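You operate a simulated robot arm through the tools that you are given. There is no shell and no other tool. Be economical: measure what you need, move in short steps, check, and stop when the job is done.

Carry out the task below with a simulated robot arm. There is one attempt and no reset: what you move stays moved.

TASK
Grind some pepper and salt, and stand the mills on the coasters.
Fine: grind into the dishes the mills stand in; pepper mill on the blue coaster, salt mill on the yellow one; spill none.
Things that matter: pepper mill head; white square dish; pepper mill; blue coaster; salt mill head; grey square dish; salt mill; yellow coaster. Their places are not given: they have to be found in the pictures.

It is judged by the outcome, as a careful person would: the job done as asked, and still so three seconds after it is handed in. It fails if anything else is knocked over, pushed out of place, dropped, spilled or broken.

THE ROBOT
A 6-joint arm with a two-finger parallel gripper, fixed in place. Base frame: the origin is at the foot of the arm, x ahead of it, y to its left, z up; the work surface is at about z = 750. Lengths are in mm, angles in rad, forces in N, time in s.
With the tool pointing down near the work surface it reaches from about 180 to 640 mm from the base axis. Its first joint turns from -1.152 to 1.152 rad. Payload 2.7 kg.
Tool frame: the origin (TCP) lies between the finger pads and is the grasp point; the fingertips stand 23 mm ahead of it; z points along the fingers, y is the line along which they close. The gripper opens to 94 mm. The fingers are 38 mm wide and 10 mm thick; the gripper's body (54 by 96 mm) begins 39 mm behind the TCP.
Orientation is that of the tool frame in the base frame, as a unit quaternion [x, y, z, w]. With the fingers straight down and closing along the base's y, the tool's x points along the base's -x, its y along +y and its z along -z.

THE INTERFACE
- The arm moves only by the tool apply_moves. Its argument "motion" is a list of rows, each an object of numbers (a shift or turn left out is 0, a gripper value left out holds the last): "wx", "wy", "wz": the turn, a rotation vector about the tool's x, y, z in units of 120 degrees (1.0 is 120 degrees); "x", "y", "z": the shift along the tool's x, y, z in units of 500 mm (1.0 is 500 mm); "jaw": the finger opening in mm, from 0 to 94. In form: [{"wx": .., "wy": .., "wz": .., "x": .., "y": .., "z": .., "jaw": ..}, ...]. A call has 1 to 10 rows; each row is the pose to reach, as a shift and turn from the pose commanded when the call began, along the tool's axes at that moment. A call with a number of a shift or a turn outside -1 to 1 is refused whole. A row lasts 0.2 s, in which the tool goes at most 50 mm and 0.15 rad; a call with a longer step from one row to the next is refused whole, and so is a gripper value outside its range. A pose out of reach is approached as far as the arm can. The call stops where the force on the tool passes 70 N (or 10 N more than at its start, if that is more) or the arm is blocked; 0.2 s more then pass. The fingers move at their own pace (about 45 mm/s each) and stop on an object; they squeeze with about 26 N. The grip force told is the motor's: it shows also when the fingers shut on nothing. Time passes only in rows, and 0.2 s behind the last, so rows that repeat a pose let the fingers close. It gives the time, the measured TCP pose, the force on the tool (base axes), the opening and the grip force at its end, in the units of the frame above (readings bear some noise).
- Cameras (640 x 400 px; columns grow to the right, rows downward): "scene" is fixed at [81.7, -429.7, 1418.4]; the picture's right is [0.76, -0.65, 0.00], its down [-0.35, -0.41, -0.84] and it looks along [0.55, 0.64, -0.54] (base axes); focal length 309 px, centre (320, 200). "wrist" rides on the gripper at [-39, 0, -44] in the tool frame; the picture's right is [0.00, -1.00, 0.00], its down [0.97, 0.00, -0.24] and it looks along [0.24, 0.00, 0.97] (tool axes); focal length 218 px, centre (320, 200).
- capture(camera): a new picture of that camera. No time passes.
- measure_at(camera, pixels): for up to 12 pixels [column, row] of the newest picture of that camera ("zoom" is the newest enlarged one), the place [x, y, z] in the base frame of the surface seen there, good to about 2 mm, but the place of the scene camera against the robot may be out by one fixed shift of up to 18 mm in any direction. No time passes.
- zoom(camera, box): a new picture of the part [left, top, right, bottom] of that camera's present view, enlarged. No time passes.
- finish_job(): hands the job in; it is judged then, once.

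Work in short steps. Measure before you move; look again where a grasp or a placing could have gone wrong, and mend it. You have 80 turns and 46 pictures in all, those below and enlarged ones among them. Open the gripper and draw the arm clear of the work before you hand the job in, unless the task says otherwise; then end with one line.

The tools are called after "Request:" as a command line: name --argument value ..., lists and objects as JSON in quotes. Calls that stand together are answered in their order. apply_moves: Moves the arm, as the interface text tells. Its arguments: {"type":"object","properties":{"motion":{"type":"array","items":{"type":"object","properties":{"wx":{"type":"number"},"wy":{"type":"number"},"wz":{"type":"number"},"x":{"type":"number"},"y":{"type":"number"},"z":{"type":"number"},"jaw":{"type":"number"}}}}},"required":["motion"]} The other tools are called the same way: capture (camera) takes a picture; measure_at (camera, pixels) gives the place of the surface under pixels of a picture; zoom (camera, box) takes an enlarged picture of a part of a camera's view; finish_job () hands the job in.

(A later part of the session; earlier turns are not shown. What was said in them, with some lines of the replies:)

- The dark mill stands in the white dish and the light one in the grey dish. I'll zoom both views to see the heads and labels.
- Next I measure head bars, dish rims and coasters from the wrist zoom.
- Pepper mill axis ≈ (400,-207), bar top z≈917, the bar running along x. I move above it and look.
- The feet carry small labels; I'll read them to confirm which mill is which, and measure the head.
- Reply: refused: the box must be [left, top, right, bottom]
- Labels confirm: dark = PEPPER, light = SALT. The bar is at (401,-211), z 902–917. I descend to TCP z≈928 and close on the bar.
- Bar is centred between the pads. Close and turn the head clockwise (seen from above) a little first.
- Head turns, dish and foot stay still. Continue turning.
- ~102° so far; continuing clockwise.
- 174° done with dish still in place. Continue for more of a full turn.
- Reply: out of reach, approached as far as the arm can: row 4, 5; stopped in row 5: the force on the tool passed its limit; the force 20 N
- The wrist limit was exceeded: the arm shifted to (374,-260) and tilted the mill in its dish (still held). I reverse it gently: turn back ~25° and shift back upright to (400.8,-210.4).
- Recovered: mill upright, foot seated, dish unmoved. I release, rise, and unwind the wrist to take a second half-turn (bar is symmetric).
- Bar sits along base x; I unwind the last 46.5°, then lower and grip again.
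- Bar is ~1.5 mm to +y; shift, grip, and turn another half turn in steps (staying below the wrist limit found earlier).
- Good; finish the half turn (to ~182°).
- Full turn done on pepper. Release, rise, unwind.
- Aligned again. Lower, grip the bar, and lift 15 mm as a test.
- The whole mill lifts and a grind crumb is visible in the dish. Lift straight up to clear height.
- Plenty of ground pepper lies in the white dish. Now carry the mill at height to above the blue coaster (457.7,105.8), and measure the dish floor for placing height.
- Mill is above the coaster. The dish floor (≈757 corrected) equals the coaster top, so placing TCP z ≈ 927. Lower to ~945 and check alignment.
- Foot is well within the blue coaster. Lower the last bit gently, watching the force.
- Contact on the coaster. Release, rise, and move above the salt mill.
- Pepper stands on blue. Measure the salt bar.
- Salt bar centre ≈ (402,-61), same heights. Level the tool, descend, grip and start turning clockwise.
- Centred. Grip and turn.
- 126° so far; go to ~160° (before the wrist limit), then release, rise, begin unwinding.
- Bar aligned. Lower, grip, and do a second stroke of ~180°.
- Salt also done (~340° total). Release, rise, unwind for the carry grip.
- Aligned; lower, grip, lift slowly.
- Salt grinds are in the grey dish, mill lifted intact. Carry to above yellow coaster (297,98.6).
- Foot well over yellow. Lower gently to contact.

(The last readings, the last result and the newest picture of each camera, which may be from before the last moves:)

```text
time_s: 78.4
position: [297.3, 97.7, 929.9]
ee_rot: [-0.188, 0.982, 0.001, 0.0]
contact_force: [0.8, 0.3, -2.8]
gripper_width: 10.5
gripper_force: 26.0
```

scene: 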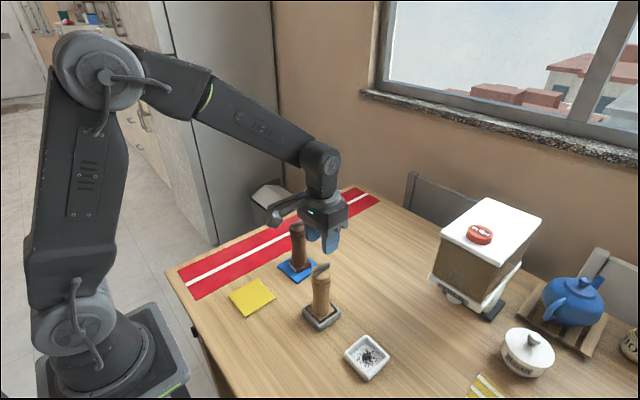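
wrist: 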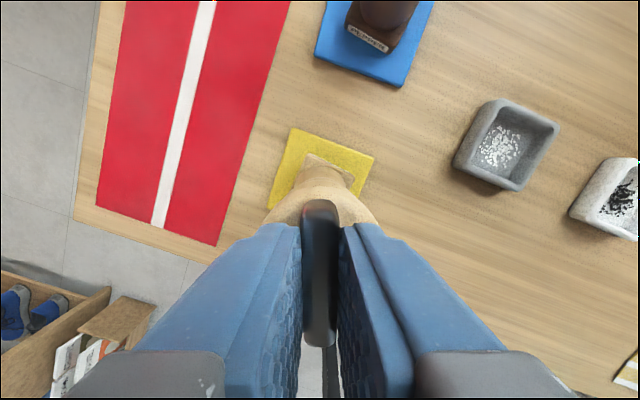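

Request:
apply_moves --motion '[{"z": 0.002}, {"z": 0.004}, {"z": 0.004}]'

```text
time_s: 79.2
position: [297.0, 97.6, 928.3]
ee_rot: [-0.188, 0.982, 0.001, 0.0]
contact_force: [-1.2, -0.4, 6.3]
gripper_width: 10.4
gripper_force: 26.8
```

Contact reached. Release and rise straight up.

Request:
apply_moves --motion '[{"jaw": 30}, {"jaw": 40}, {"z": -0.02, "jaw": 40}, {"z": -0.06}, {"z": -0.14}, {"z": -0.22}, {"z": -0.3}, {"z": -0.38}, {"z": -0.44}, {"z": -0.44}]'

Request:
capture --camera "scene"

Request:
zoom --camera "scene" --box '[210, 230, 410, 390]'

Request:
capture --camera "wrist"

```text
time_s: 81.4
position: [298.1, 100.5, 1148.5]
ee_rot: [-0.187, 0.982, 0.001, 0.0]
contact_force: [0.9, -0.4, -0.1]
gripper_width: 39.9
gripper_force: 0.1
```

```text
7 pictures are left
```

scene: 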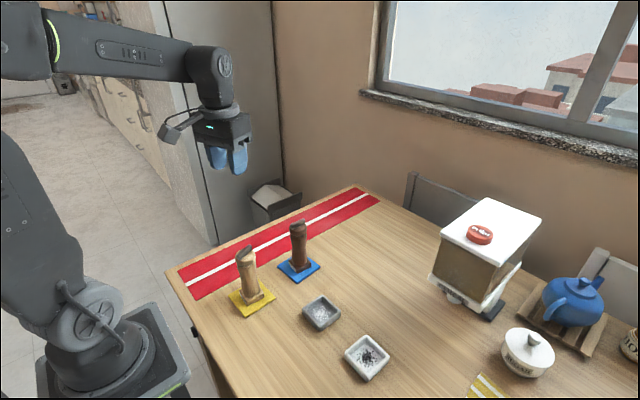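

```text
2.50 times, centred on (310, 310) of scene
```

zoom: 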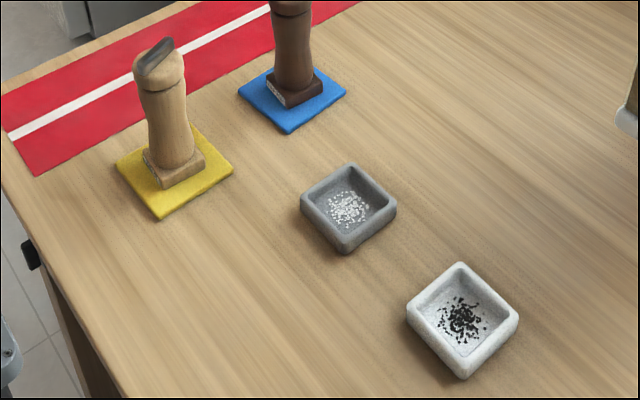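

```text
5 pictures are left
```

wrist: 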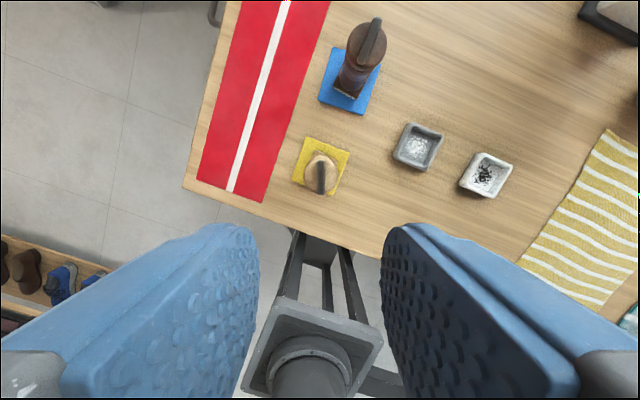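

Both mills stand on their coasters, the grinds are in the dishes, nothing is spilled, and the arm is clear. Handing in.

Request:
finish_job

```text
The job is handed in.
```

The job is handed in: pepper and salt are ground into their own dishes, the pepper mill is on the blue coaster and the salt mill on the yellow. The last pictures show nothing spilled. Partway through, the wrist reached its limit and tilted the pepper mill in its dish. I set it upright again before going on, and the dish did not move.
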